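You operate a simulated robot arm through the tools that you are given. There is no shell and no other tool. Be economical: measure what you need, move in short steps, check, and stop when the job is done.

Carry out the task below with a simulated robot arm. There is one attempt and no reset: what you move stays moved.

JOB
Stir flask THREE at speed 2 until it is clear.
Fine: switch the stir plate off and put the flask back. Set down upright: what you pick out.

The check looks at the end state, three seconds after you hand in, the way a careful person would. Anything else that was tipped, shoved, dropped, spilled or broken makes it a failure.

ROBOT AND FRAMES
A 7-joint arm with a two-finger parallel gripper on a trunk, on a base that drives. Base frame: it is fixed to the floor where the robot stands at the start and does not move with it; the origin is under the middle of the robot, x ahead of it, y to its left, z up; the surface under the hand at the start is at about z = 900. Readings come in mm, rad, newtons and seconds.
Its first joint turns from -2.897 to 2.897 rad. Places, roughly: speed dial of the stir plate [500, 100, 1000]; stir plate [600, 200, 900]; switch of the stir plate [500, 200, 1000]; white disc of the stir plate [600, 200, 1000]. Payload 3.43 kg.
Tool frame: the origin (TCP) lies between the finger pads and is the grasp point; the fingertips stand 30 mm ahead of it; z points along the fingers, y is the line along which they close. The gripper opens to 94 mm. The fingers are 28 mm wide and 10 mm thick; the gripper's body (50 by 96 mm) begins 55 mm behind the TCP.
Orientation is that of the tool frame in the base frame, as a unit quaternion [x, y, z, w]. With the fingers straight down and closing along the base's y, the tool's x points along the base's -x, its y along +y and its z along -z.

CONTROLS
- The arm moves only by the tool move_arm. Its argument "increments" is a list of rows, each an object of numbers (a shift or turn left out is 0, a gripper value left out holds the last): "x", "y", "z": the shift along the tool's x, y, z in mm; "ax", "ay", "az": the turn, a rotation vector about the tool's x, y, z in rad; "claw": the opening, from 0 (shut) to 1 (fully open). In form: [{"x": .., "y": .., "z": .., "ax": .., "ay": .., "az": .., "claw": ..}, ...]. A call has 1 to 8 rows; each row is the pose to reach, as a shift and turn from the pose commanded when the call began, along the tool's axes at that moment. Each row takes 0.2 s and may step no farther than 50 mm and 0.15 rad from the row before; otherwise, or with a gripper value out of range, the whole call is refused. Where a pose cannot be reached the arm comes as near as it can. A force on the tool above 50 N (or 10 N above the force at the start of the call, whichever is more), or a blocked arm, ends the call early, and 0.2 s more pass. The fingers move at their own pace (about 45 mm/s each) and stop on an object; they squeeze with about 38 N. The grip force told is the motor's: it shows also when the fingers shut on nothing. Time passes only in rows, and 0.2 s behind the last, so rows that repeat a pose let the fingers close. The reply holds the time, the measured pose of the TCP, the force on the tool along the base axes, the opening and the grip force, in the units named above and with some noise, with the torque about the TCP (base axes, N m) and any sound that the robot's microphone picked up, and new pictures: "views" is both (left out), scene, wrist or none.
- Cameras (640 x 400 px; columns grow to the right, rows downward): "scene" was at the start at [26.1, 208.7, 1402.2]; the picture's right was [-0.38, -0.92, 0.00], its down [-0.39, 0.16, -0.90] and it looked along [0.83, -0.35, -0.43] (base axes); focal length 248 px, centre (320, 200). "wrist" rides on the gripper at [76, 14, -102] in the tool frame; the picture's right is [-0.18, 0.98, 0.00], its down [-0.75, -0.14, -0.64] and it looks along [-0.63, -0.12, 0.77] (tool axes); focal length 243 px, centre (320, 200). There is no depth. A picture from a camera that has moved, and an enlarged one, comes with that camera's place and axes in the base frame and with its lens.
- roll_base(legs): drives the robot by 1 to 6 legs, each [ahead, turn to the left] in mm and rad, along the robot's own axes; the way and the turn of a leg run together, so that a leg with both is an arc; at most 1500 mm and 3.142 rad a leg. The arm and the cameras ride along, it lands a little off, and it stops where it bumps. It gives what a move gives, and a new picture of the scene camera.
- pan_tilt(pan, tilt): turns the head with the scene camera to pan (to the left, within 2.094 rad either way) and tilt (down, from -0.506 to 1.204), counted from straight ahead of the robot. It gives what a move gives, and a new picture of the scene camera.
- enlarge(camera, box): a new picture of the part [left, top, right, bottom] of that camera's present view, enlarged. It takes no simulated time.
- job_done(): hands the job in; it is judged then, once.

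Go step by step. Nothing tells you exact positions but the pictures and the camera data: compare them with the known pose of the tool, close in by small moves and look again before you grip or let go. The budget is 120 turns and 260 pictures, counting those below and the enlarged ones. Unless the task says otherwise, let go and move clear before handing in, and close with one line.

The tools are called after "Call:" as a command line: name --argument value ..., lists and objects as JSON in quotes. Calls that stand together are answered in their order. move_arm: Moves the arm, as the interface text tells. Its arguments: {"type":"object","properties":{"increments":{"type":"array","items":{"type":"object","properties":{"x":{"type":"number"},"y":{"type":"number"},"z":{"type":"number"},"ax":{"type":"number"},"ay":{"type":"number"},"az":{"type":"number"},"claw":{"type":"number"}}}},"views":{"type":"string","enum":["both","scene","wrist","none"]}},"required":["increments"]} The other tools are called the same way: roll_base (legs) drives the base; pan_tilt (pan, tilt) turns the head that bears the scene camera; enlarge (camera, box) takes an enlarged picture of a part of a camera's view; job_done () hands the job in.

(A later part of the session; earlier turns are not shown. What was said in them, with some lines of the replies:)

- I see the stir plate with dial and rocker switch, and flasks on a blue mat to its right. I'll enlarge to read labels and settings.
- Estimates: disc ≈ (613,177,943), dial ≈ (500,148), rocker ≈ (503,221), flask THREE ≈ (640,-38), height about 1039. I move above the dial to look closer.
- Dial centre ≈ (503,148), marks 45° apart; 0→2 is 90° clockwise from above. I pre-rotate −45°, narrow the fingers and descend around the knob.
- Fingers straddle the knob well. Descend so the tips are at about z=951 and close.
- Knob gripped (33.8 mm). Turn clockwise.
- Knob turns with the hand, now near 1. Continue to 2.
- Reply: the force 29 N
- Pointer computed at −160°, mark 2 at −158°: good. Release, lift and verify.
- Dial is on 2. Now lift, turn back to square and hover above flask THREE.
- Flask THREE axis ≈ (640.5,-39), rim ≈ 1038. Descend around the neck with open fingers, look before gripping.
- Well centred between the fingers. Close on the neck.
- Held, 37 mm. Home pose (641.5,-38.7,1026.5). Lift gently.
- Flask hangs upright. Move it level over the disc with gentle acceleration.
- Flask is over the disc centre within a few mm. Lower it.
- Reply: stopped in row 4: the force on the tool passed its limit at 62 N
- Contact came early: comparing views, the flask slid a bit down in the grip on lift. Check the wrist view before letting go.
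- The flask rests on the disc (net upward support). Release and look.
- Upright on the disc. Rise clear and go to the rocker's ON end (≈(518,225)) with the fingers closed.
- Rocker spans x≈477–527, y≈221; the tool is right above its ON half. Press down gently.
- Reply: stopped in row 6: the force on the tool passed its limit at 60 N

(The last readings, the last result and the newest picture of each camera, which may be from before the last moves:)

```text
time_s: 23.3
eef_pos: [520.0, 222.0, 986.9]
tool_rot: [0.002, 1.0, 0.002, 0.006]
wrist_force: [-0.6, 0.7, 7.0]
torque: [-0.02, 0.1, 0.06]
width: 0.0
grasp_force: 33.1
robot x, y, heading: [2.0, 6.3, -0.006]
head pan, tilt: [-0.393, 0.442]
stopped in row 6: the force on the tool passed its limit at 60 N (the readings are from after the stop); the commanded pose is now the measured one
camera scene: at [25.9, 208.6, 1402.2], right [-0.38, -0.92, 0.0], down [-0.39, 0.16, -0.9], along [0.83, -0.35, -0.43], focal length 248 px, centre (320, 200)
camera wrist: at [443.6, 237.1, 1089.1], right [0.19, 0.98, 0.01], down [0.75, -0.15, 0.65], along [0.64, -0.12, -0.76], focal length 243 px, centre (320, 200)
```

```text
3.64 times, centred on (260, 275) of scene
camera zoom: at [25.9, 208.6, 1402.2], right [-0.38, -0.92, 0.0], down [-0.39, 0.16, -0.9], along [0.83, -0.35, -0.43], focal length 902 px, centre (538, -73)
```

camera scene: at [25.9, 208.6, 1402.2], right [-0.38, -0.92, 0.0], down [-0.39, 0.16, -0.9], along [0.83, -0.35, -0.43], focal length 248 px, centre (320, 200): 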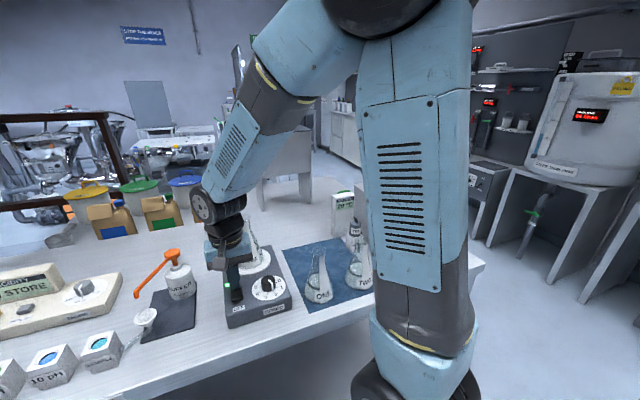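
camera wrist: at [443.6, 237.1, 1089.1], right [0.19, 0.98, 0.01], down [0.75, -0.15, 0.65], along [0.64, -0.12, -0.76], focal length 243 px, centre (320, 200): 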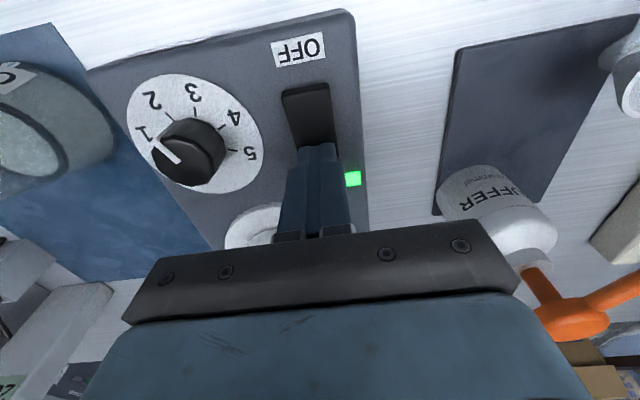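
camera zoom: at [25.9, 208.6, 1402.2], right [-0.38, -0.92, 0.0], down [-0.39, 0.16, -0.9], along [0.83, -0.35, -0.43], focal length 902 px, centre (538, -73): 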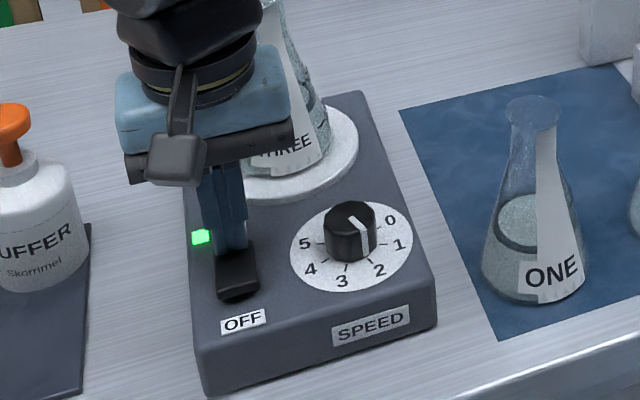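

Green lamp: it's on. Raise clear, wait near the OFF end, and watch the flask.

Call:
move_arm --increments '[{"z": -30}, {"z": -60}, {"x": 33, "z": -80}, {"x": 33, "z": -80}, {"x": 33, "z": -80}, {"x": 33, "z": -80}, {"x": 33, "z": -80}, {"x": 33, "z": -80}]' --views "scene"

Call:
enlarge --camera "scene" --box '[210, 200, 310, 320]'

```text
time_s: 25.1
eef_pos: [485.0, 220.9, 1066.1]
tool_rot: [0.001, 1.0, 0.002, 0.006]
wrist_force: [0.3, 0.5, -0.9]
torque: [-0.01, -0.02, 0.0]
width: 0.0
grasp_force: 33.1
robot x, y, heading: [4.2, 5.8, 0.001]
head pan, tilt: [-0.393, 0.442]
camera scene: at [26.1, 208.6, 1402.2], right [-0.38, -0.92, 0.0], down [-0.39, 0.16, -0.9], along [0.83, -0.35, -0.43], focal length 248 px, centre (320, 200)
```

scene: 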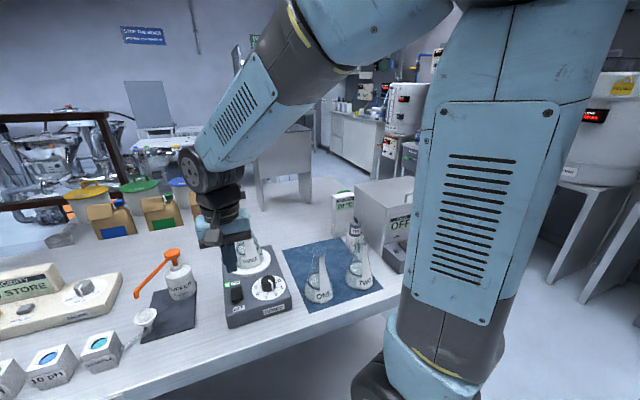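

```text
3.33 times, centred on (260, 260) of scene
camera zoom: at [26.1, 208.6, 1402.2], right [-0.38, -0.92, 0.0], down [-0.39, 0.16, -0.9], along [0.83, -0.35, -0.43], focal length 827 px, centre (520, 0)
```

zoom: 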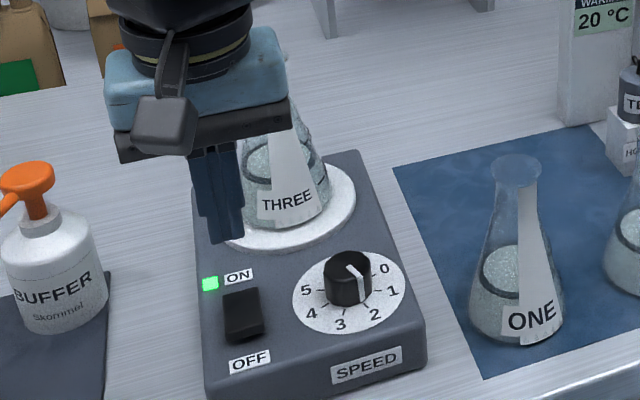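

Running. I move the hand left to see the liquid while waiting.

Call:
move_arm --increments '[{"y": 25, "z": -10}, {"y": 60, "z": -20}, {"y": 80, "z": -20}, {"y": 80, "z": -20}, {"y": 80, "z": -20}, {"y": 80, "z": -20}, {"y": 80, "z": -20}, {"y": 80, "z": -20}]' --views "none"

Call:
enlarge --camera "scene" --box '[220, 200, 300, 300]'

```text
time_s: 26.9
eef_pos: [485.5, 301.8, 1085.2]
tool_rot: [0.002, 1.0, 0.002, 0.006]
wrist_force: [0.3, 0.8, 0.0]
torque: [0.0, 0.0, -0.02]
width: 0.2
grasp_force: 33.1
robot x, y, heading: [2.2, 6.1, -0.004]
head pan, tilt: [-0.393, 0.442]
```

```text
4.00 times, centred on (260, 250) of scene
camera zoom: at [26.2, 208.7, 1402.2], right [-0.38, -0.92, 0.0], down [-0.39, 0.16, -0.9], along [0.83, -0.35, -0.43], focal length 993 px, centre (560, 0)
```

zoom: 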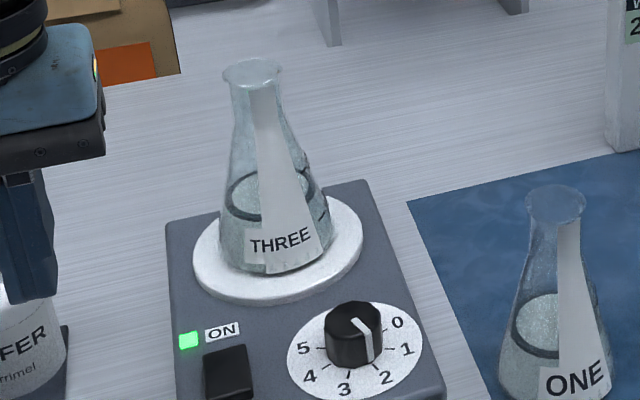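

Still cloudy; wait on.

Call:
move_arm --increments '[{"x": 0}, {"x": 0}, {"x": 0}, {"x": 0}, {"x": 0}, {"x": 0}, {"x": 0}, {"x": 0}]' --views "none"

Call:
move_arm --increments '[{"x": 0}, {"x": 0}, {"x": 0}, {"x": 0}, {"x": 0}, {"x": 0}, {"x": 0}, {"x": 0}]' --views "none"

Call:
enlarge --camera "scene" --box '[220, 200, 300, 300]'

```text
time_s: 28.7
eef_pos: [484.0, 302.4, 1085.8]
tool_rot: [0.002, 1.0, 0.002, 0.006]
wrist_force: [-0.3, -0.7, -0.4]
torque: [0.04, -0.04, 0.04]
width: 0.1
grasp_force: 33.3
robot x, y, heading: [-1.9, 10.3, -0.002]
head pan, tilt: [-0.393, 0.442]
```

```text
time_s: 30.5
eef_pos: [486.8, 301.9, 1086.7]
tool_rot: [0.001, 1.0, 0.002, 0.005]
wrist_force: [0.3, -0.4, -0.2]
torque: [-0.01, 0.0, 0.01]
width: 0.0
grasp_force: 33.3
robot x, y, heading: [-0.7, 7.6, 0.005]
head pan, tilt: [-0.393, 0.442]
```

```text
4.00 times, centred on (260, 250) of scene
camera zoom: at [26.2, 208.7, 1402.2], right [-0.38, -0.92, 0.0], down [-0.39, 0.16, -0.9], along [0.83, -0.35, -0.43], focal length 993 px, centre (560, 0)
```

zoom: 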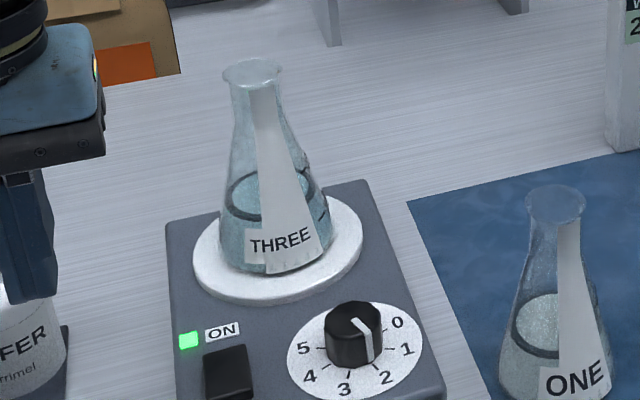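

The liquid is clearing (bluish, less grainy). Keep waiting.

Call:
move_arm --increments '[{"x": 0}, {"x": 0}, {"x": 0}, {"x": 0}, {"x": 0}, {"x": 0}, {"x": 0}, {"x": 0}]' --views "none"

Call:
move_arm --increments '[{"x": 0}, {"x": 0}, {"x": 0}, {"x": 0}, {"x": 0}, {"x": 0}, {"x": 0}, {"x": 0}]' --views "none"

Call:
enlarge --camera "scene" --box '[220, 200, 300, 300]'

```text
time_s: 32.3
eef_pos: [487.6, 301.8, 1086.1]
tool_rot: [0.002, 1.0, 0.002, 0.007]
wrist_force: [-0.1, -0.1, -0.1]
torque: [-0.02, 0.0, 0.02]
width: 0.0
grasp_force: 32.4
robot x, y, heading: [0.5, 9.3, -0.005]
head pan, tilt: [-0.393, 0.442]
```

```text
time_s: 34.1
eef_pos: [486.1, 302.2, 1085.7]
tool_rot: [0.002, 1.0, 0.001, 0.006]
wrist_force: [-1.3, 0.6, 0.4]
torque: [-0.01, -0.03, 0.0]
width: 0.0
grasp_force: 33.2
robot x, y, heading: [1.1, 9.8, 0.001]
head pan, tilt: [-0.393, 0.442]
```

```text
4.00 times, centred on (260, 250) of scene
camera zoom: at [26.2, 208.7, 1402.2], right [-0.38, -0.92, 0.0], down [-0.39, 0.16, -0.9], along [0.83, -0.35, -0.43], focal length 993 px, centre (560, 0)
```

zoom: 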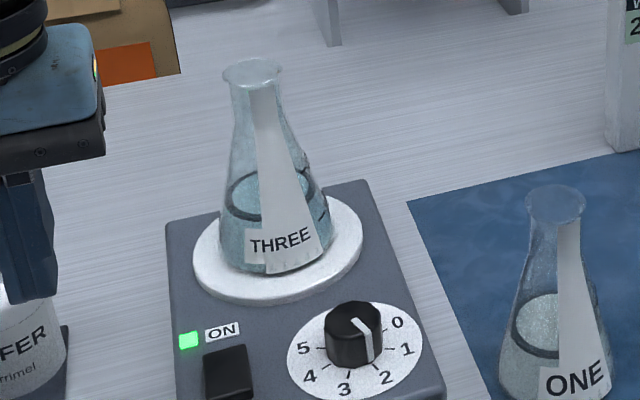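

Barely changed from the last look; enlarge more and wait further.

Call:
enlarge --camera "scene" --box '[268, 235, 308, 275]'

Call:
enlarge --camera "scene" --box '[268, 237, 340, 310]'

Call:
move_arm --increments '[{"x": 0}, {"x": 0}, {"x": 0}, {"x": 0}, {"x": 0}, {"x": 0}, {"x": 0}, {"x": 0}]' --views "none"

Call:
move_arm --increments '[{"x": 0}, {"x": 0}, {"x": 0}, {"x": 0}, {"x": 0}, {"x": 0}, {"x": 0}, {"x": 0}]' --views "none"

Call:
move_arm --increments '[{"x": 0}, {"x": 0}, {"x": 0}, {"x": 0}, {"x": 0}, {"x": 0}, {"x": 0}, {"x": 0}]' --views "none"

Call:
enlarge --camera "scene" --box '[225, 205, 285, 280]'

```text
10.00 times, centred on (288, 255) of scene
camera zoom: at [26.2, 208.7, 1402.2], right [-0.38, -0.92, 0.0], down [-0.39, 0.16, -0.9], along [0.83, -0.35, -0.43], focal length 2482 px, centre (640, -350)
```

zoom: 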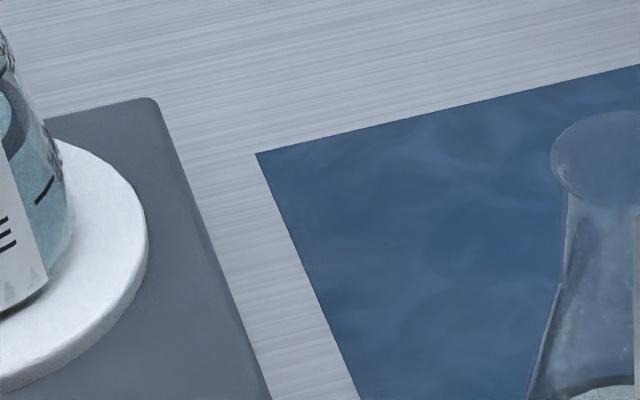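

```text
5.48 times, centred on (304, 274) of scene
camera zoom: at [26.2, 208.7, 1402.2], right [-0.38, -0.92, 0.0], down [-0.39, 0.16, -0.9], along [0.83, -0.35, -0.43], focal length 1360 px, centre (408, -203)
```

zoom: 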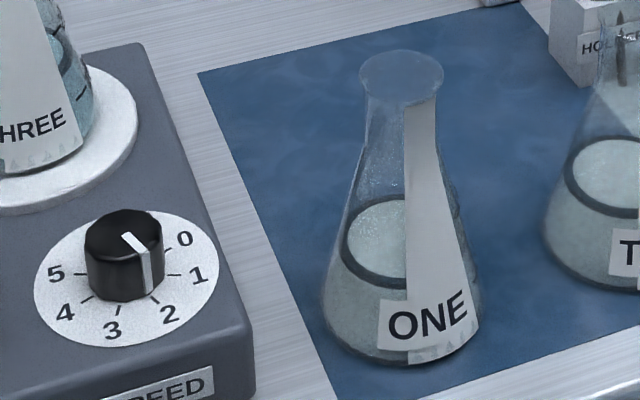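

```text
time_s: 35.9
eef_pos: [485.2, 300.8, 1087.0]
tool_rot: [0.001, 1.0, 0.003, 0.006]
wrist_force: [0.2, 0.5, -0.5]
torque: [0.0, 0.0, -0.01]
width: 0.1
grasp_force: 33.1
robot x, y, heading: [0.7, 10.3, 0.001]
head pan, tilt: [-0.393, 0.442]
```

```text
time_s: 37.7
eef_pos: [485.9, 300.9, 1084.7]
tool_rot: [0.002, 1.0, 0.001, 0.006]
wrist_force: [-0.3, -0.1, -0.1]
torque: [0.05, -0.02, 0.0]
width: 0.0
grasp_force: 33.2
robot x, y, heading: [1.5, 6.0, -0.0]
head pan, tilt: [-0.393, 0.442]
```

```text
time_s: 39.5
eef_pos: [485.8, 300.8, 1086.6]
tool_rot: [0.002, 1.0, 0.001, 0.007]
wrist_force: [-0.4, 0.0, 0.4]
torque: [0.02, -0.03, 0.02]
width: 0.0
grasp_force: 33.2
robot x, y, heading: [-2.4, 9.2, 0.001]
head pan, tilt: [-0.393, 0.442]
```

```text
5.33 times, centred on (255, 242) of scene
camera zoom: at [26.2, 208.7, 1402.2], right [-0.38, -0.92, 0.0], down [-0.39, 0.16, -0.9], along [0.83, -0.35, -0.43], focal length 1324 px, centre (667, -27)
```

zoom: 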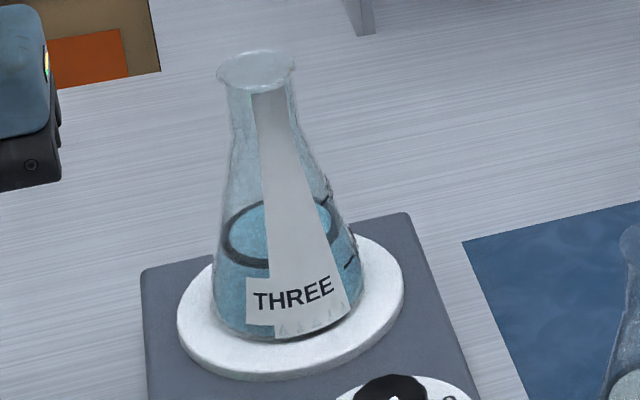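

Noticeably bluer. Continue, checking each few seconds.

Call:
move_arm --increments '[{"x": 0}, {"x": 0}, {"x": 0}, {"x": 0}, {"x": 0}, {"x": 0}, {"x": 0}, {"x": 0}]' --views "none"

Call:
move_arm --increments '[{"x": 0}, {"x": 0}, {"x": 0}, {"x": 0}, {"x": 0}, {"x": 0}, {"x": 0}, {"x": 0}]' --views "none"

Call:
enlarge --camera "scene" --box '[225, 205, 285, 280]'

Call:
move_arm --increments '[{"x": 0}, {"x": 0}, {"x": 0}, {"x": 0}, {"x": 0}, {"x": 0}, {"x": 0}, {"x": 0}]' --views "none"

Call:
enlarge --camera "scene" --box '[225, 205, 285, 280]'

```text
time_s: 41.3
eef_pos: [485.2, 300.9, 1086.2]
tool_rot: [0.003, 1.0, 0.002, 0.006]
wrist_force: [0.4, 0.0, 1.1]
torque: [-0.05, -0.02, -0.02]
width: 0.1
grasp_force: 32.8
robot x, y, heading: [-0.6, 7.7, 0.002]
head pan, tilt: [-0.393, 0.442]
```

```text
time_s: 43.1
eef_pos: [485.9, 302.4, 1085.9]
tool_rot: [0.002, 1.0, 0.002, 0.006]
wrist_force: [0.5, -0.3, 0.2]
torque: [0.0, 0.01, -0.03]
width: 0.0
grasp_force: 32.5
robot x, y, heading: [-1.2, 5.5, -0.001]
head pan, tilt: [-0.393, 0.442]
```

```text
5.33 times, centred on (255, 242) of scene
camera zoom: at [26.2, 208.7, 1402.2], right [-0.38, -0.92, 0.0], down [-0.39, 0.16, -0.9], along [0.83, -0.35, -0.43], focal length 1324 px, centre (667, -27)
```

zoom: 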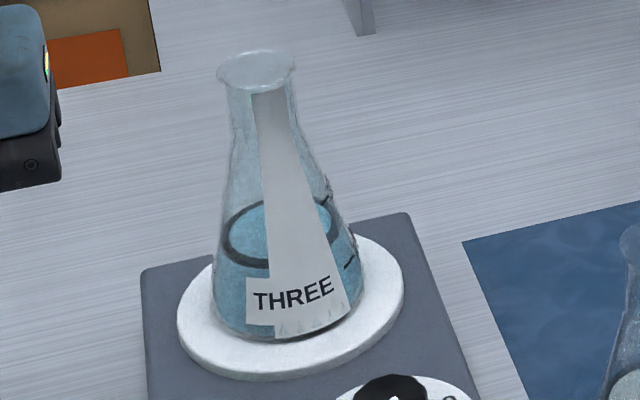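

```text
time_s: 44.9
eef_pos: [486.9, 300.6, 1085.7]
tool_rot: [0.002, 1.0, 0.002, 0.005]
wrist_force: [0.5, 0.7, -0.1]
torque: [-0.01, -0.02, 0.03]
width: 0.0
grasp_force: 33.1
robot x, y, heading: [1.7, 11.5, 0.001]
head pan, tilt: [-0.393, 0.442]
```

```text
5.33 times, centred on (255, 242) of scene
camera zoom: at [26.2, 208.7, 1402.2], right [-0.38, -0.92, 0.0], down [-0.39, 0.16, -0.9], along [0.83, -0.35, -0.43], focal length 1324 px, centre (667, -27)
```

zoom: 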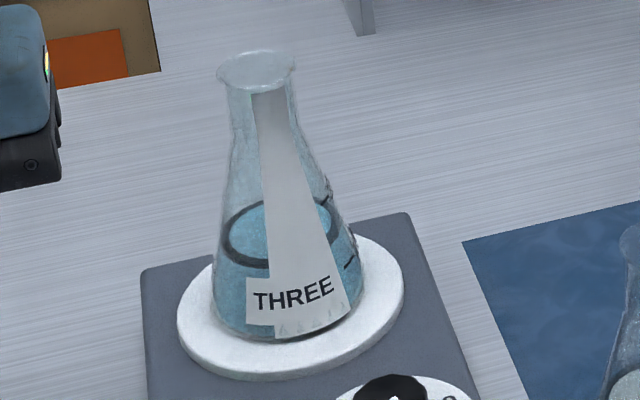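

Appears level over the last seconds, but changes may come in steps. Wait further to be sure.

Call:
move_arm --increments '[{"x": 0}, {"x": 0}, {"x": 0}, {"x": 0}, {"x": 0}, {"x": 0}, {"x": 0}, {"x": 0}]' --views "none"

Call:
move_arm --increments '[{"x": 0}, {"x": 0}, {"x": 0}, {"x": 0}, {"x": 0}, {"x": 0}, {"x": 0}, {"x": 0}]' --views "none"

Call:
enlarge --camera "scene" --box '[225, 205, 285, 280]'

Call:
move_arm --increments '[{"x": 0}, {"x": 0}, {"x": 0}, {"x": 0}, {"x": 0}, {"x": 0}, {"x": 0}, {"x": 0}]' --views "none"

Call:
move_arm --increments '[{"x": 0}, {"x": 0}, {"x": 0}, {"x": 0}, {"x": 0}, {"x": 0}, {"x": 0}, {"x": 0}]' --views "none"

Call:
enlarge --camera "scene" --box '[225, 205, 285, 280]'

```text
time_s: 46.7
eef_pos: [485.6, 301.6, 1086.5]
tool_rot: [0.002, 1.0, 0.001, 0.007]
wrist_force: [-0.9, 0.4, 0.0]
torque: [0.0, 0.01, 0.0]
width: 0.0
grasp_force: 32.7
robot x, y, heading: [1.5, 8.6, -0.0]
head pan, tilt: [-0.393, 0.442]
```

```text
time_s: 48.5
eef_pos: [486.0, 301.5, 1086.9]
tool_rot: [0.002, 1.0, 0.001, 0.006]
wrist_force: [-0.2, 0.5, -0.1]
torque: [0.04, 0.01, 0.01]
width: 0.1
grasp_force: 33.2
robot x, y, heading: [-2.5, 10.7, 0.006]
head pan, tilt: [-0.393, 0.442]
```

```text
5.33 times, centred on (255, 242) of scene
camera zoom: at [26.2, 208.7, 1402.2], right [-0.38, -0.92, 0.0], down [-0.39, 0.16, -0.9], along [0.83, -0.35, -0.43], focal length 1324 px, centre (667, -27)
```

zoom: 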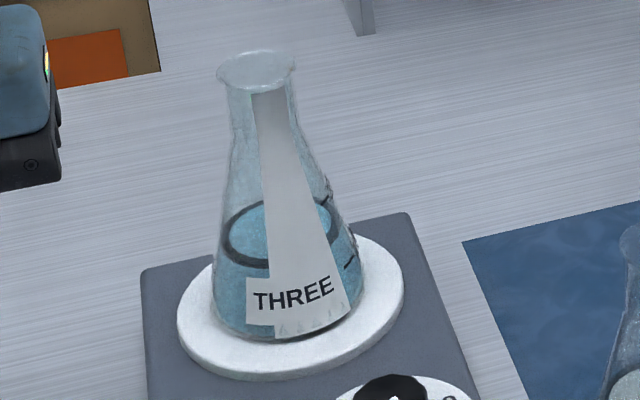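

```text
time_s: 50.3
eef_pos: [484.9, 301.8, 1086.3]
tool_rot: [0.002, 1.0, 0.003, 0.006]
wrist_force: [0.2, -0.1, -0.5]
torque: [-0.01, -0.04, 0.01]
width: 0.2
grasp_force: 32.8
robot x, y, heading: [2.5, 6.9, 0.002]
head pan, tilt: [-0.393, 0.442]
```

```text
time_s: 52.1
eef_pos: [486.0, 302.1, 1086.1]
tool_rot: [0.002, 1.0, 0.001, 0.006]
wrist_force: [-0.6, 0.3, -1.2]
torque: [0.0, 0.0, -0.01]
width: 0.1
grasp_force: 33.2
robot x, y, heading: [4.3, 8.3, 0.004]
head pan, tilt: [-0.393, 0.442]
```

```text
5.33 times, centred on (255, 242) of scene
camera zoom: at [26.2, 208.7, 1402.2], right [-0.38, -0.92, 0.0], down [-0.39, 0.16, -0.9], along [0.83, -0.35, -0.43], focal length 1324 px, centre (667, -27)
```

zoom: 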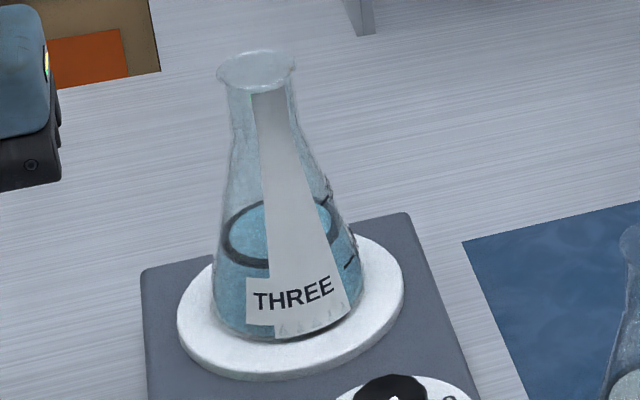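

Call:
enlarge --camera "scene" --box '[240, 238, 272, 270]'

Call:
move_arm --increments '[{"y": -20}, {"y": -45}, {"y": -65}, {"y": -80, "z": 15}, {"y": -80, "z": 35}]' --views "wrist"

Call:
enlarge --camera "wrist" --box '[220, 60, 420, 220]'

```text
12.50 times, centred on (256, 254) of scene
camera zoom: at [26.2, 208.7, 1402.2], right [-0.38, -0.92, 0.0], down [-0.39, 0.16, -0.9], along [0.83, -0.35, -0.43], focal length 3102 px, centre (1120, -475)
```

zoom: 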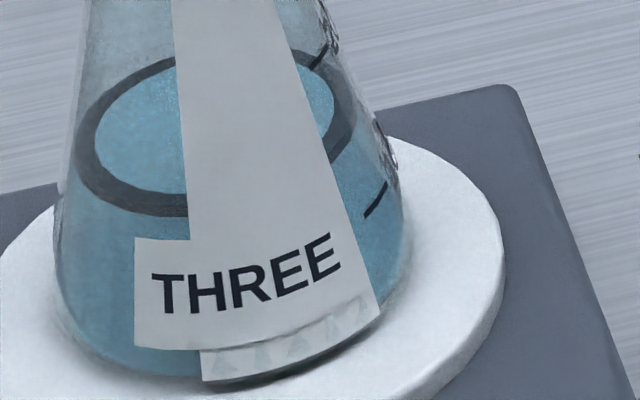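

```text
time_s: 53.3
eef_pos: [486.7, 220.4, 1051.1]
tool_rot: [0.003, 1.0, 0.002, 0.007]
wrist_force: [-0.2, 0.3, 0.4]
torque: [0.01, -0.06, -0.01]
width: 0.2
grasp_force: 33.8
robot x, y, heading: [-1.8, 7.0, 0.0]
head pan, tilt: [-0.393, 0.442]
camera wrist: at [409.6, 236.2, 1153.4], right [0.19, 0.98, 0.01], down [0.75, -0.15, 0.65], along [0.64, -0.12, -0.76], focal length 243 px, centre (320, 200)
```

wrist: 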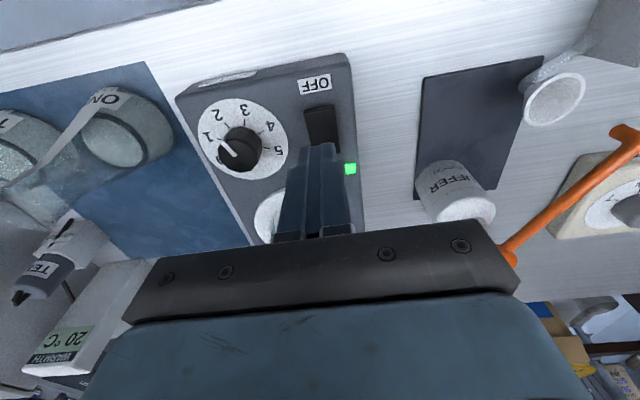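

```text
2.50 times, centred on (320, 140) of wrist
camera zoom: at [409.6, 236.2, 1153.4], right [0.19, 0.98, 0.01], down [0.75, -0.15, 0.65], along [0.64, -0.12, -0.76], focal length 606 px, centre (320, 350)
```

zoom: 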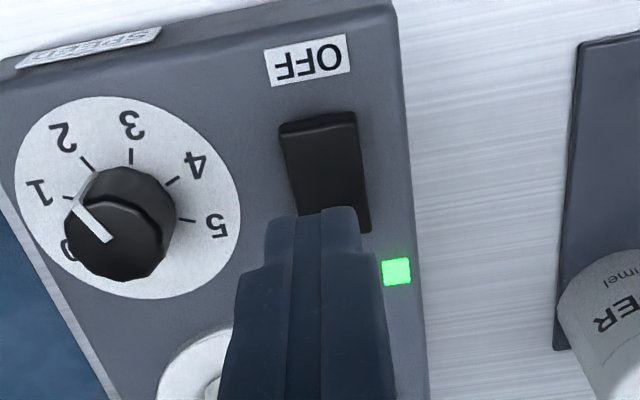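

Liquid is clear blue. Tool is over the raised OFF end; press it.

Call:
move_arm --increments '[{"z": 25}, {"z": 45}, {"z": 54}, {"z": 58}, {"z": 62}, {"z": 66}, {"z": 69}]' --views "wrist"

Call:
enlarge --camera "scene" --box '[210, 220, 310, 330]'

```text
time_s: 54.8
eef_pos: [487.7, 222.6, 986.6]
tool_rot: [0.0, 1.0, 0.002, 0.009]
wrist_force: [-8.7, -4.6, 13.5]
torque: [-0.21, 0.16, -0.07]
width: 0.3
grasp_force: 33.1
robot x, y, heading: [1.8, 6.2, 0.002]
head pan, tilt: [-0.393, 0.442]
stopped in row 7: the force on the tool passed its limit at 59 N (the readings are from after the stop); the commanded pose is now the measured one
camera wrist: at [410.2, 237.2, 1089.1], right [0.19, 0.98, 0.01], down [0.74, -0.15, 0.65], along [0.64, -0.12, -0.76], focal length 243 px, centre (320, 200)
```

wrist: 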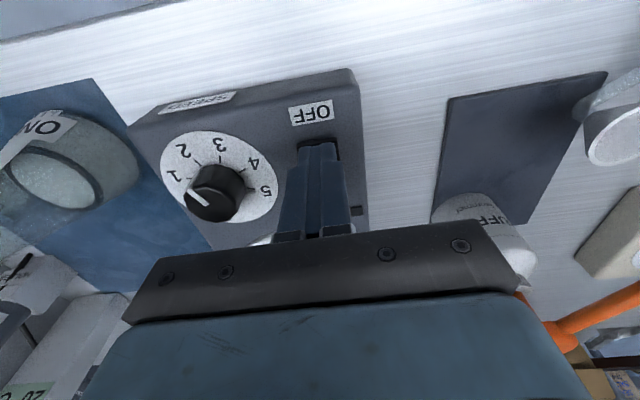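

```text
3.64 times, centred on (260, 275) of scene
camera zoom: at [25.3, 208.3, 1402.3], right [-0.38, -0.92, 0.0], down [-0.39, 0.16, -0.9], along [0.84, -0.35, -0.43], focal length 902 px, centre (538, -73)
```

zoom: 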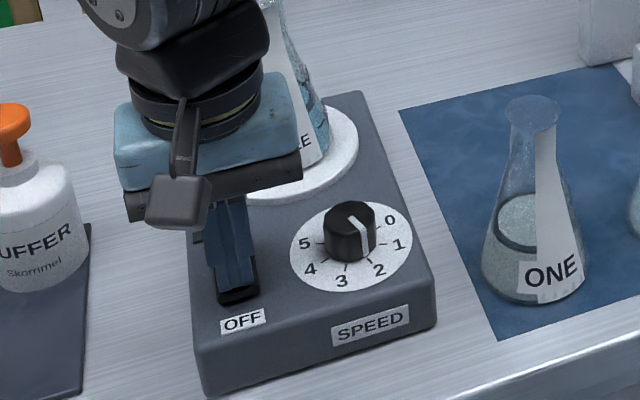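

Lamp is off. Rise, correct the slight tilt, and go back over the flask with open fingers.

Call:
move_arm --increments '[{"z": -45}, {"z": -90, "ay": 0.018, "ax": 0.004}, {"z": -135, "ay": 0.018, "ax": 0.004}, {"z": -175, "ay": 0.018, "ax": 0.004, "claw": 1}, {"x": -40, "y": -15, "z": -184, "ay": 0.018, "ax": 0.004}, {"x": -80, "y": -30, "z": -184, "ay": 0.018, "ax": 0.004}, {"x": -123, "y": -46, "z": -184, "ay": 0.018, "ax": 0.004}, {"x": -123, "y": -46, "z": -184, "ay": 0.018, "ax": 0.004}]'

Call:
enlarge --camera "wrist" --box '[220, 20, 420, 180]'

Call:
enlarge --camera "scene" --box '[210, 200, 310, 320]'

```text
time_s: 56.6
eef_pos: [609.3, 175.3, 1171.3]
tool_rot: [0.001, 1.0, 0.0, -0.001]
wrist_force: [-0.5, 0.0, 0.6]
torque: [0.0, 0.01, -0.01]
width: 93.9
grasp_force: 0.0
robot x, y, heading: [-0.8, 8.2, 0.001]
head pan, tilt: [-0.393, 0.442]
camera scene: at [26.3, 208.7, 1402.2], right [-0.38, -0.92, 0.0], down [-0.39, 0.16, -0.9], along [0.83, -0.35, -0.43], focal length 248 px, centre (320, 200)
camera wrist: at [533.9, 190.2, 1275.2], right [0.19, 0.98, 0.0], down [0.75, -0.14, 0.64], along [0.63, -0.12, -0.77], focal length 243 px, centre (320, 200)
```

scene: 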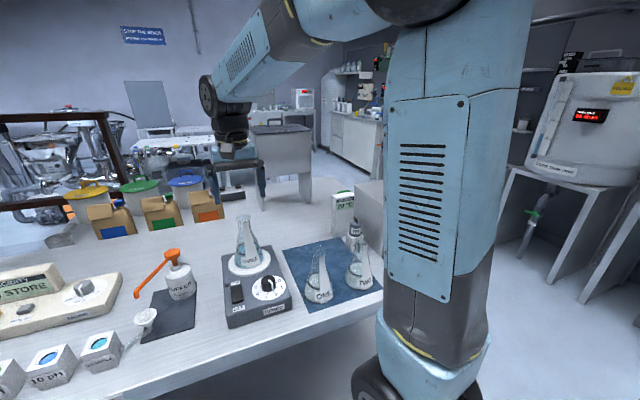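
wrist: 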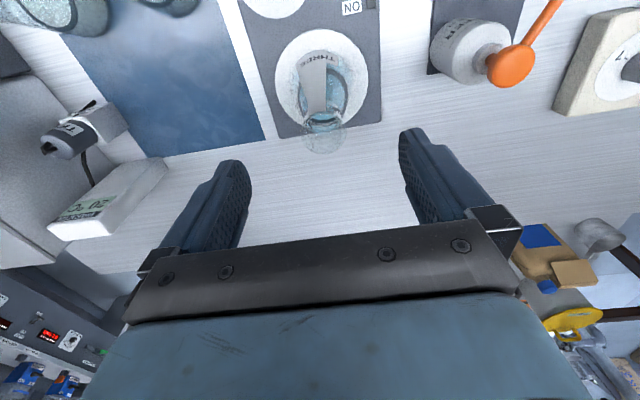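

```text
2.50 times, centred on (320, 100) of wrist
camera zoom: at [533.9, 190.2, 1275.2], right [0.19, 0.98, 0.0], down [0.75, -0.14, 0.64], along [0.63, -0.12, -0.77], focal length 606 px, centre (320, 450)
```

zoom: 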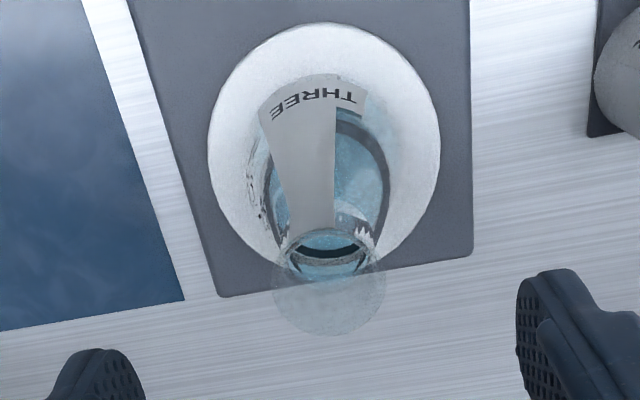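

```text
3.33 times, centred on (260, 260) of scene
camera zoom: at [26.3, 208.7, 1402.2], right [-0.38, -0.92, 0.0], down [-0.39, 0.16, -0.9], along [0.83, -0.35, -0.43], focal length 827 px, centre (520, 0)
```

zoom: 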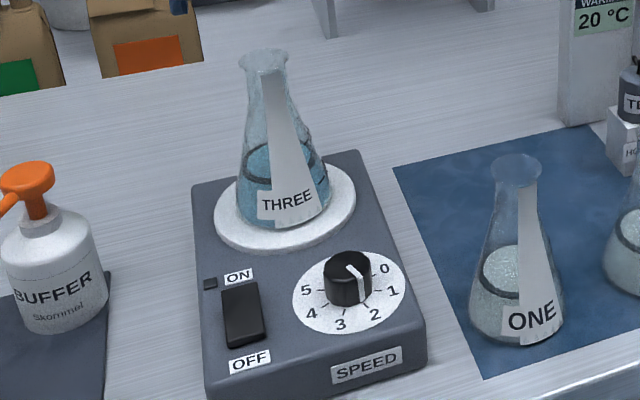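

Flask axis ≈ (615,177). Switch is off, lamp dark. Descend to the same neck height (TCP ≈ 1093) and grip.

Call:
move_arm --increments '[{"x": -6, "y": 2, "z": 25}, {"x": -6, "y": 2, "z": 50}, {"x": -6, "y": 2, "z": 70}, {"x": -6, "y": 2, "z": 78, "claw": 0.6}, {"x": -6, "y": 2, "z": 78, "claw": 0.5}, {"x": -6, "y": 2, "z": 78, "claw": 0.3}, {"x": -6, "y": 2, "z": 78, "claw": 0.0}, {"x": -6, "y": 2, "z": 78, "claw": 0.0}]' --views "none"

Call:
move_arm --increments '[{"claw": 0}, {"claw": 0}]'

Call:
enlarge --camera "scene" --box '[225, 190, 295, 280]'

Call:
enlarge --camera "wrist" --box '[200, 20, 440, 220]'

```text
time_s: 58.4
eef_pos: [614.6, 177.5, 1095.7]
tool_rot: [0.002, 1.0, 0.001, 0.0]
wrist_force: [0.4, 0.0, -0.3]
torque: [0.01, 0.01, 0.0]
width: 36.9
grasp_force: 37.4
robot x, y, heading: [-1.1, 11.0, -0.002]
head pan, tilt: [-0.393, 0.442]
```

```text
time_s: 59.0
eef_pos: [614.9, 177.9, 1095.1]
tool_rot: [0.002, 1.0, 0.002, -0.001]
wrist_force: [0.7, -0.5, -0.3]
torque: [0.0, 0.0, 0.02]
width: 37.1
grasp_force: 38.2
robot x, y, heading: [1.8, 7.5, 0.0]
head pan, tilt: [-0.393, 0.442]
camera scene: at [26.3, 208.6, 1402.2], right [-0.38, -0.92, 0.0], down [-0.39, 0.16, -0.9], along [0.83, -0.35, -0.43], focal length 248 px, centre (320, 200)
camera wrist: at [539.7, 192.9, 1197.7], right [0.19, 0.98, 0.0], down [0.75, -0.14, 0.64], along [0.63, -0.12, -0.77], focal length 243 px, centre (320, 200)
```

scene: 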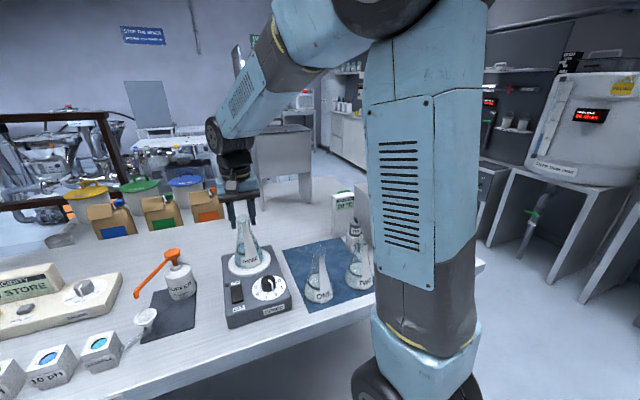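
wrist: 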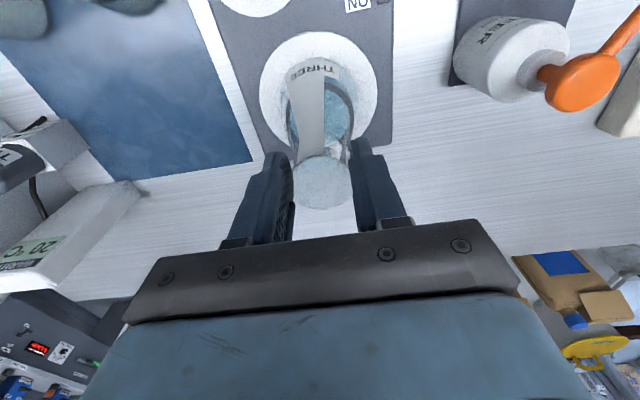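

```text
4.44 times, centred on (260, 235) of scene
camera zoom: at [26.3, 208.6, 1402.2], right [-0.38, -0.92, 0.0], down [-0.39, 0.16, -0.9], along [0.83, -0.35, -0.43], focal length 1103 px, centre (587, 44)
```

zoom: 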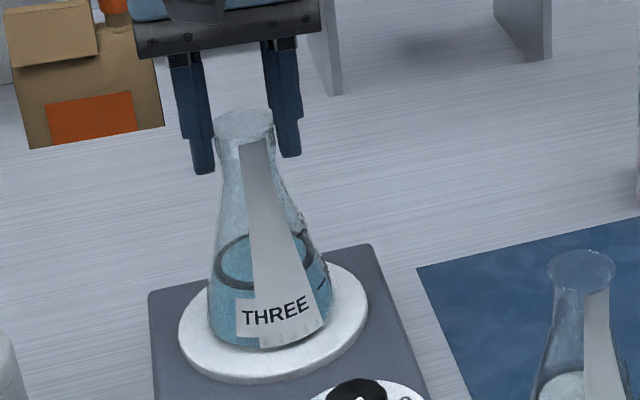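

```text
2.00 times, centred on (320, 120) of wrist
camera zoom: at [539.7, 192.9, 1197.7], right [0.19, 0.98, 0.0], down [0.75, -0.14, 0.64], along [0.63, -0.12, -0.77], focal length 485 px, centre (320, 360)
```

zoom: 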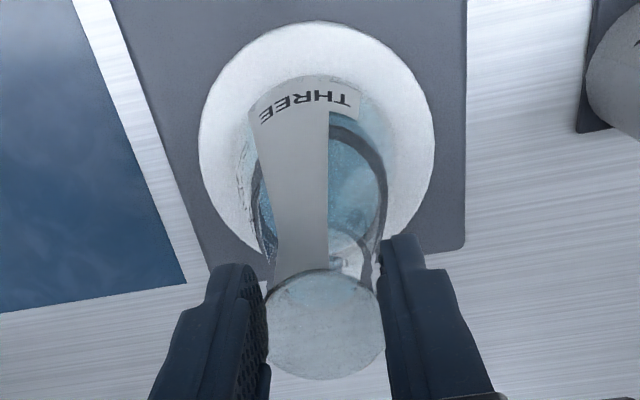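

Firm grip. Lift slowly and check for slip.

Call:
move_arm --increments '[{"z": -3}, {"z": -8}, {"z": -15}, {"z": -23}, {"z": -31}, {"z": -37}, {"z": -40}, {"z": -40}]' --views "none"

Call:
enlarge --camera "wrist" --box '[200, 20, 440, 220]'

Call:
enlarge --camera "scene" --box '[210, 170, 310, 290]'

```text
time_s: 60.8
eef_pos: [615.2, 177.3, 1135.0]
tool_rot: [0.002, 1.0, 0.001, -0.001]
wrist_force: [0.0, 0.7, -2.4]
torque: [0.01, 0.05, -0.01]
width: 36.8
grasp_force: 38.1
robot x, y, heading: [1.5, 6.0, 0.002]
head pan, tilt: [-0.393, 0.442]
```

```text
2.00 times, centred on (320, 120) of wrist
camera zoom: at [539.0, 192.6, 1237.8], right [0.19, 0.98, 0.0], down [0.75, -0.14, 0.64], along [0.63, -0.12, -0.77], focal length 485 px, centre (320, 360)
```

zoom: 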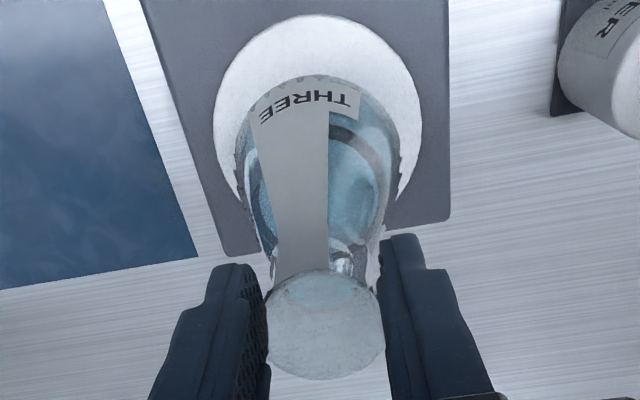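

```text
3.33 times, centred on (260, 230) of scene
camera zoom: at [26.3, 208.7, 1402.2], right [-0.38, -0.92, 0.0], down [-0.39, 0.16, -0.9], along [0.83, -0.35, -0.43], focal length 827 px, centre (520, 100)
```

zoom: 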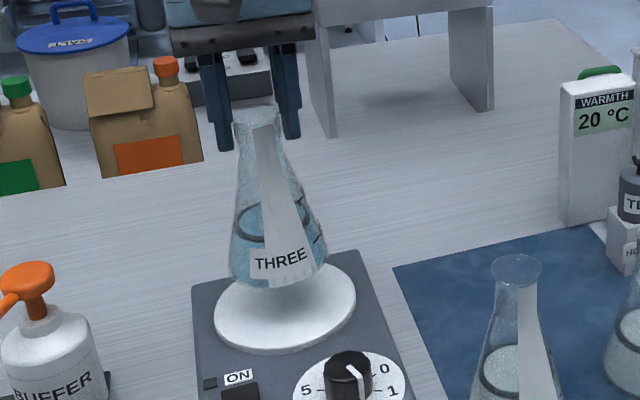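

No slip. Carry it back level above its place on the mat.

Call:
move_arm --increments '[{"x": -1, "y": -8}, {"x": -4, "y": -30}, {"x": -8, "y": -65}, {"x": -13, "y": -108}, {"x": -18, "y": -150}, {"x": -23, "y": -186}, {"x": -25, "y": -208}, {"x": -26, "y": -216}]' --views "none"

Call:
move_arm --increments '[{"z": 6}, {"z": 18}, {"z": 32}, {"z": 46}, {"z": 56}, {"z": 60}, {"z": 60}]'

Call:
enlarge --camera "scene" --box '[270, 180, 390, 310]'

Call:
enlarge --camera "wrist" --box '[200, 20, 440, 220]'

```text
time_s: 62.6
eef_pos: [640.8, -38.7, 1133.7]
tool_rot: [0.001, 1.0, 0.001, -0.001]
wrist_force: [-0.3, 1.0, -1.6]
torque: [-0.02, -0.02, 0.01]
width: 37.0
grasp_force: 37.8
robot x, y, heading: [-0.4, 8.9, 0.003]
head pan, tilt: [-0.393, 0.442]
```

```text
time_s: 64.2
eef_pos: [639.9, -39.0, 1074.4]
tool_rot: [0.002, 1.0, 0.001, 0.0]
wrist_force: [0.0, -0.5, -2.5]
torque: [0.02, 0.01, -0.01]
width: 36.9
grasp_force: 38.0
robot x, y, heading: [-0.5, 8.4, 0.002]
head pan, tilt: [-0.393, 0.442]
camera scene: at [26.4, 208.6, 1402.2], right [-0.38, -0.92, 0.0], down [-0.39, 0.16, -0.9], along [0.83, -0.35, -0.43], focal length 248 px, centre (320, 200)
camera wrist: at [564.0, -23.4, 1177.0], right [0.19, 0.98, 0.0], down [0.75, -0.14, 0.64], along [0.63, -0.12, -0.77], focal length 243 px, centre (320, 200)
```

scene: 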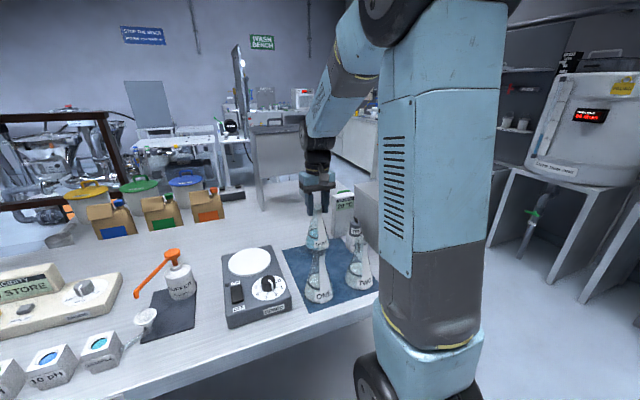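
wrist: 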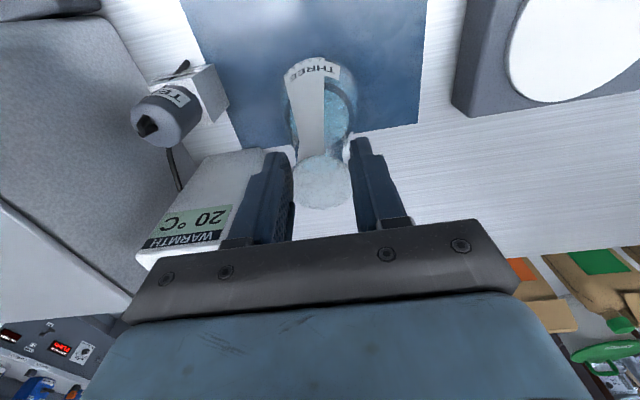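

```text
3.08 times, centred on (330, 245) of scene
camera zoom: at [26.4, 208.6, 1402.2], right [-0.38, -0.92, 0.0], down [-0.39, 0.16, -0.9], along [0.83, -0.35, -0.43], focal length 764 px, centre (289, 62)
```

zoom: 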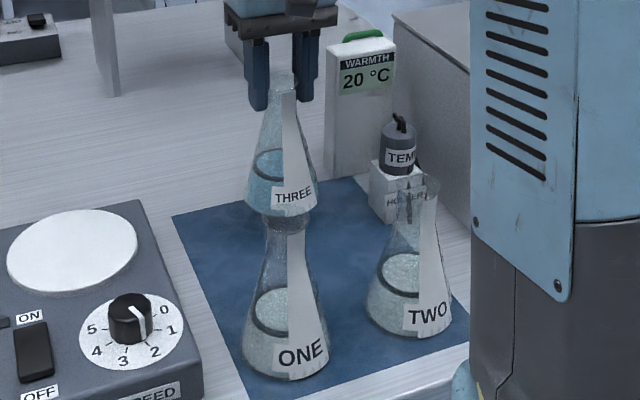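

```text
2.00 times, centred on (320, 120) of wrist
camera zoom: at [564.0, -23.4, 1177.0], right [0.19, 0.98, 0.0], down [0.75, -0.14, 0.64], along [0.63, -0.12, -0.77], focal length 485 px, centre (320, 360)
```

zoom: 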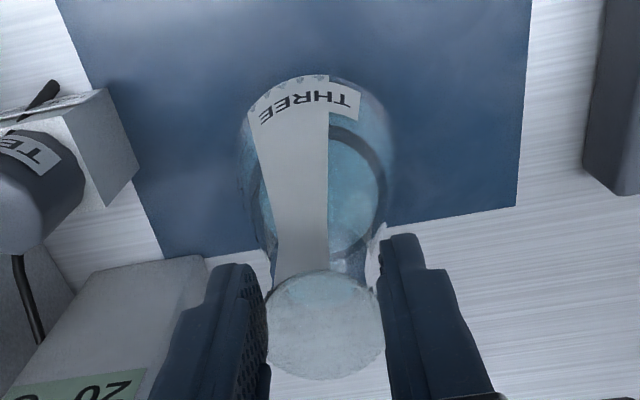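

About 35 mm to go. Lower to just above, then creep down to contact.

Call:
move_arm --increments '[{"x": -1, "z": 5}, {"x": -1, "z": 12}, {"x": -1, "z": 19}, {"x": -1, "z": 24}, {"x": -1, "z": 27}, {"x": -1, "z": 29}, {"x": -1, "z": 31}, {"x": -1, "z": 31}]' --views "none"

Call:
enlarge --camera "scene" --box '[270, 180, 390, 310]'

```text
time_s: 66.0
eef_pos: [641.6, -38.6, 1043.0]
tool_rot: [0.002, 1.0, 0.001, -0.001]
wrist_force: [-0.3, 1.3, -3.1]
torque: [0.0, 0.0, 0.03]
width: 36.9
grasp_force: 37.7
robot x, y, heading: [-2.4, 8.1, 0.0]
head pan, tilt: [-0.393, 0.442]
```

```text
3.08 times, centred on (330, 245) of scene
camera zoom: at [26.4, 208.6, 1402.2], right [-0.38, -0.92, 0.0], down [-0.39, 0.16, -0.9], along [0.83, -0.35, -0.43], focal length 764 px, centre (289, 62)
```

zoom: 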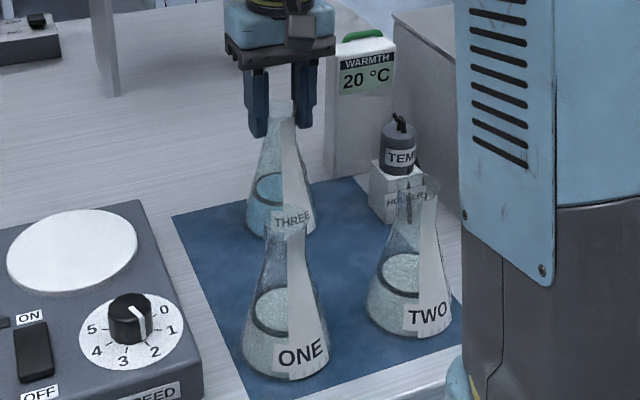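

Very close to the home position. Creep down 1 mm at a time.

Call:
move_arm --increments '[{"z": 1}, {"z": 2}, {"z": 2}]' --views "none"

Call:
move_arm --increments '[{"z": 1}, {"z": 2}, {"z": 2}]' --views "none"

```text
time_s: 66.8
eef_pos: [639.9, -38.3, 1041.9]
tool_rot: [0.002, 1.0, 0.0, 0.0]
wrist_force: [-1.1, -2.6, 13.7]
torque: [0.1, 0.13, 0.01]
width: 37.0
grasp_force: 38.3
robot x, y, heading: [-1.7, 9.8, 0.001]
head pan, tilt: [-0.393, 0.442]
```

```text
time_s: 67.6
eef_pos: [640.0, -38.2, 1039.0]
tool_rot: [0.002, 1.0, 0.001, 0.0]
wrist_force: [4.2, -8.2, 29.9]
torque: [-0.21, -0.37, -0.04]
width: 36.6
grasp_force: 38.0
robot x, y, heading: [-1.6, 8.4, -0.002]
head pan, tilt: [-0.393, 0.442]
```

On the mat. Ease off the push, then release and rise.

Call:
move_arm --increments '[{"z": -1.5}, {"z": -2.5}, {"z": -2.5, "claw": 0.42}, {"z": -2.5, "claw": 0.5}, {"z": -2.5, "claw": 0.6}, {"z": -2.5, "claw": 0.7}, {"z": -2.5, "claw": 0.7}]' --views "none"

Call:
move_arm --increments '[{"z": -15}, {"z": -45}, {"z": -85}, {"z": -125}, {"z": -160}, {"z": -160}]'

Call:
enlarge --camera "scene" --box '[210, 180, 390, 330]'

Call:
enlarge --camera "wrist" --box '[200, 0, 440, 160]'

```text
time_s: 69.2
eef_pos: [639.7, -39.3, 1041.5]
tool_rot: [0.001, 1.0, 0.001, -0.001]
wrist_force: [-0.3, 0.8, -0.7]
torque: [-0.01, -0.03, 0.01]
width: 65.5
grasp_force: 0.1
robot x, y, heading: [4.4, 9.0, -0.0]
head pan, tilt: [-0.393, 0.442]
```

```text
time_s: 70.6
eef_pos: [640.0, -40.3, 1199.7]
tool_rot: [0.002, 1.0, 0.002, -0.001]
wrist_force: [-0.8, 0.0, -0.3]
torque: [-0.01, 0.03, -0.02]
width: 65.9
grasp_force: 0.0
robot x, y, heading: [-0.2, 6.6, -0.004]
head pan, tilt: [-0.393, 0.442]
camera scene: at [26.2, 208.6, 1402.2], right [-0.38, -0.92, 0.0], down [-0.39, 0.16, -0.9], along [0.83, -0.35, -0.43], focal length 248 px, centre (320, 200)
camera wrist: at [564.8, -24.3, 1304.5], right [0.19, 0.98, 0.0], down [0.75, -0.14, 0.64], along [0.63, -0.12, -0.77], focal length 243 px, centre (320, 200)
```

scene: 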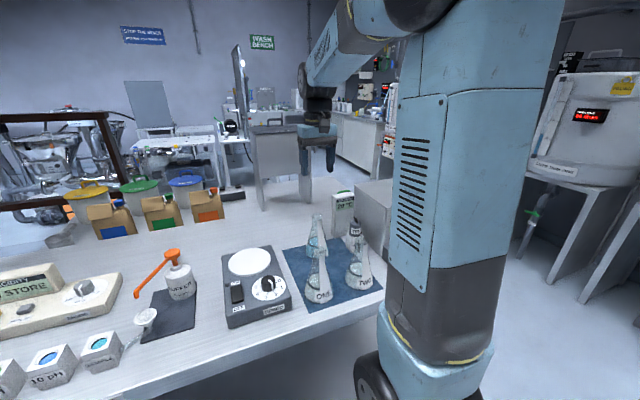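
wrist: 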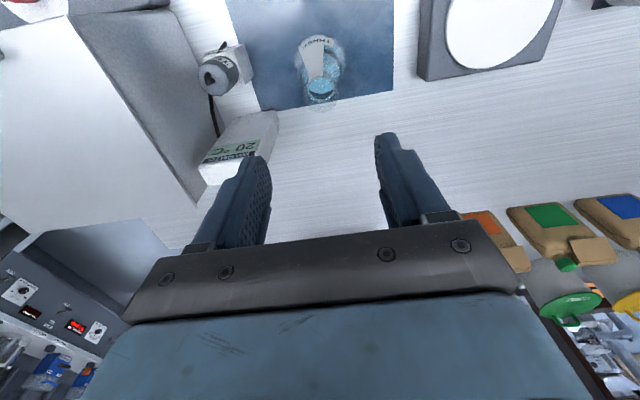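

```text
2.67 times, centred on (300, 255) of scene
camera zoom: at [26.2, 208.6, 1402.2], right [-0.38, -0.92, 0.0], down [-0.39, 0.16, -0.9], along [0.83, -0.35, -0.43], focal length 662 px, centre (373, 53)
```

zoom: 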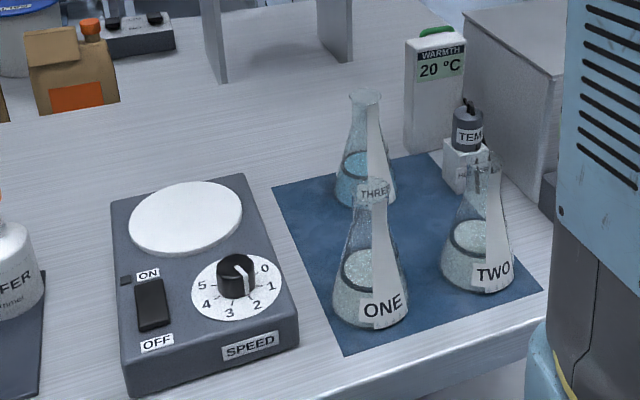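

```text
2.50 times, centred on (320, 80) of wrist
camera zoom: at [564.8, -24.3, 1304.5], right [0.19, 0.98, 0.0], down [0.75, -0.14, 0.64], along [0.63, -0.12, -0.77], focal length 606 px, centre (320, 500)
```

zoom: 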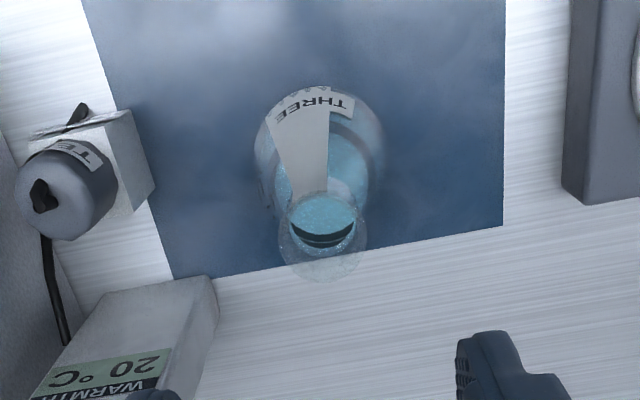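

Flask THREE stands clear and upright in its place, the stir plate is off (lamp dark), and the others are untouched. Handing in.

Call:
job_done

```text
The job is handed in.
```

Flask THREE was stirred at speed 2 for about 30 seconds until its liquid turned clear blue. The stir plate is now off with its dial still on 2, and the flask is upright back on its spot on the mat.
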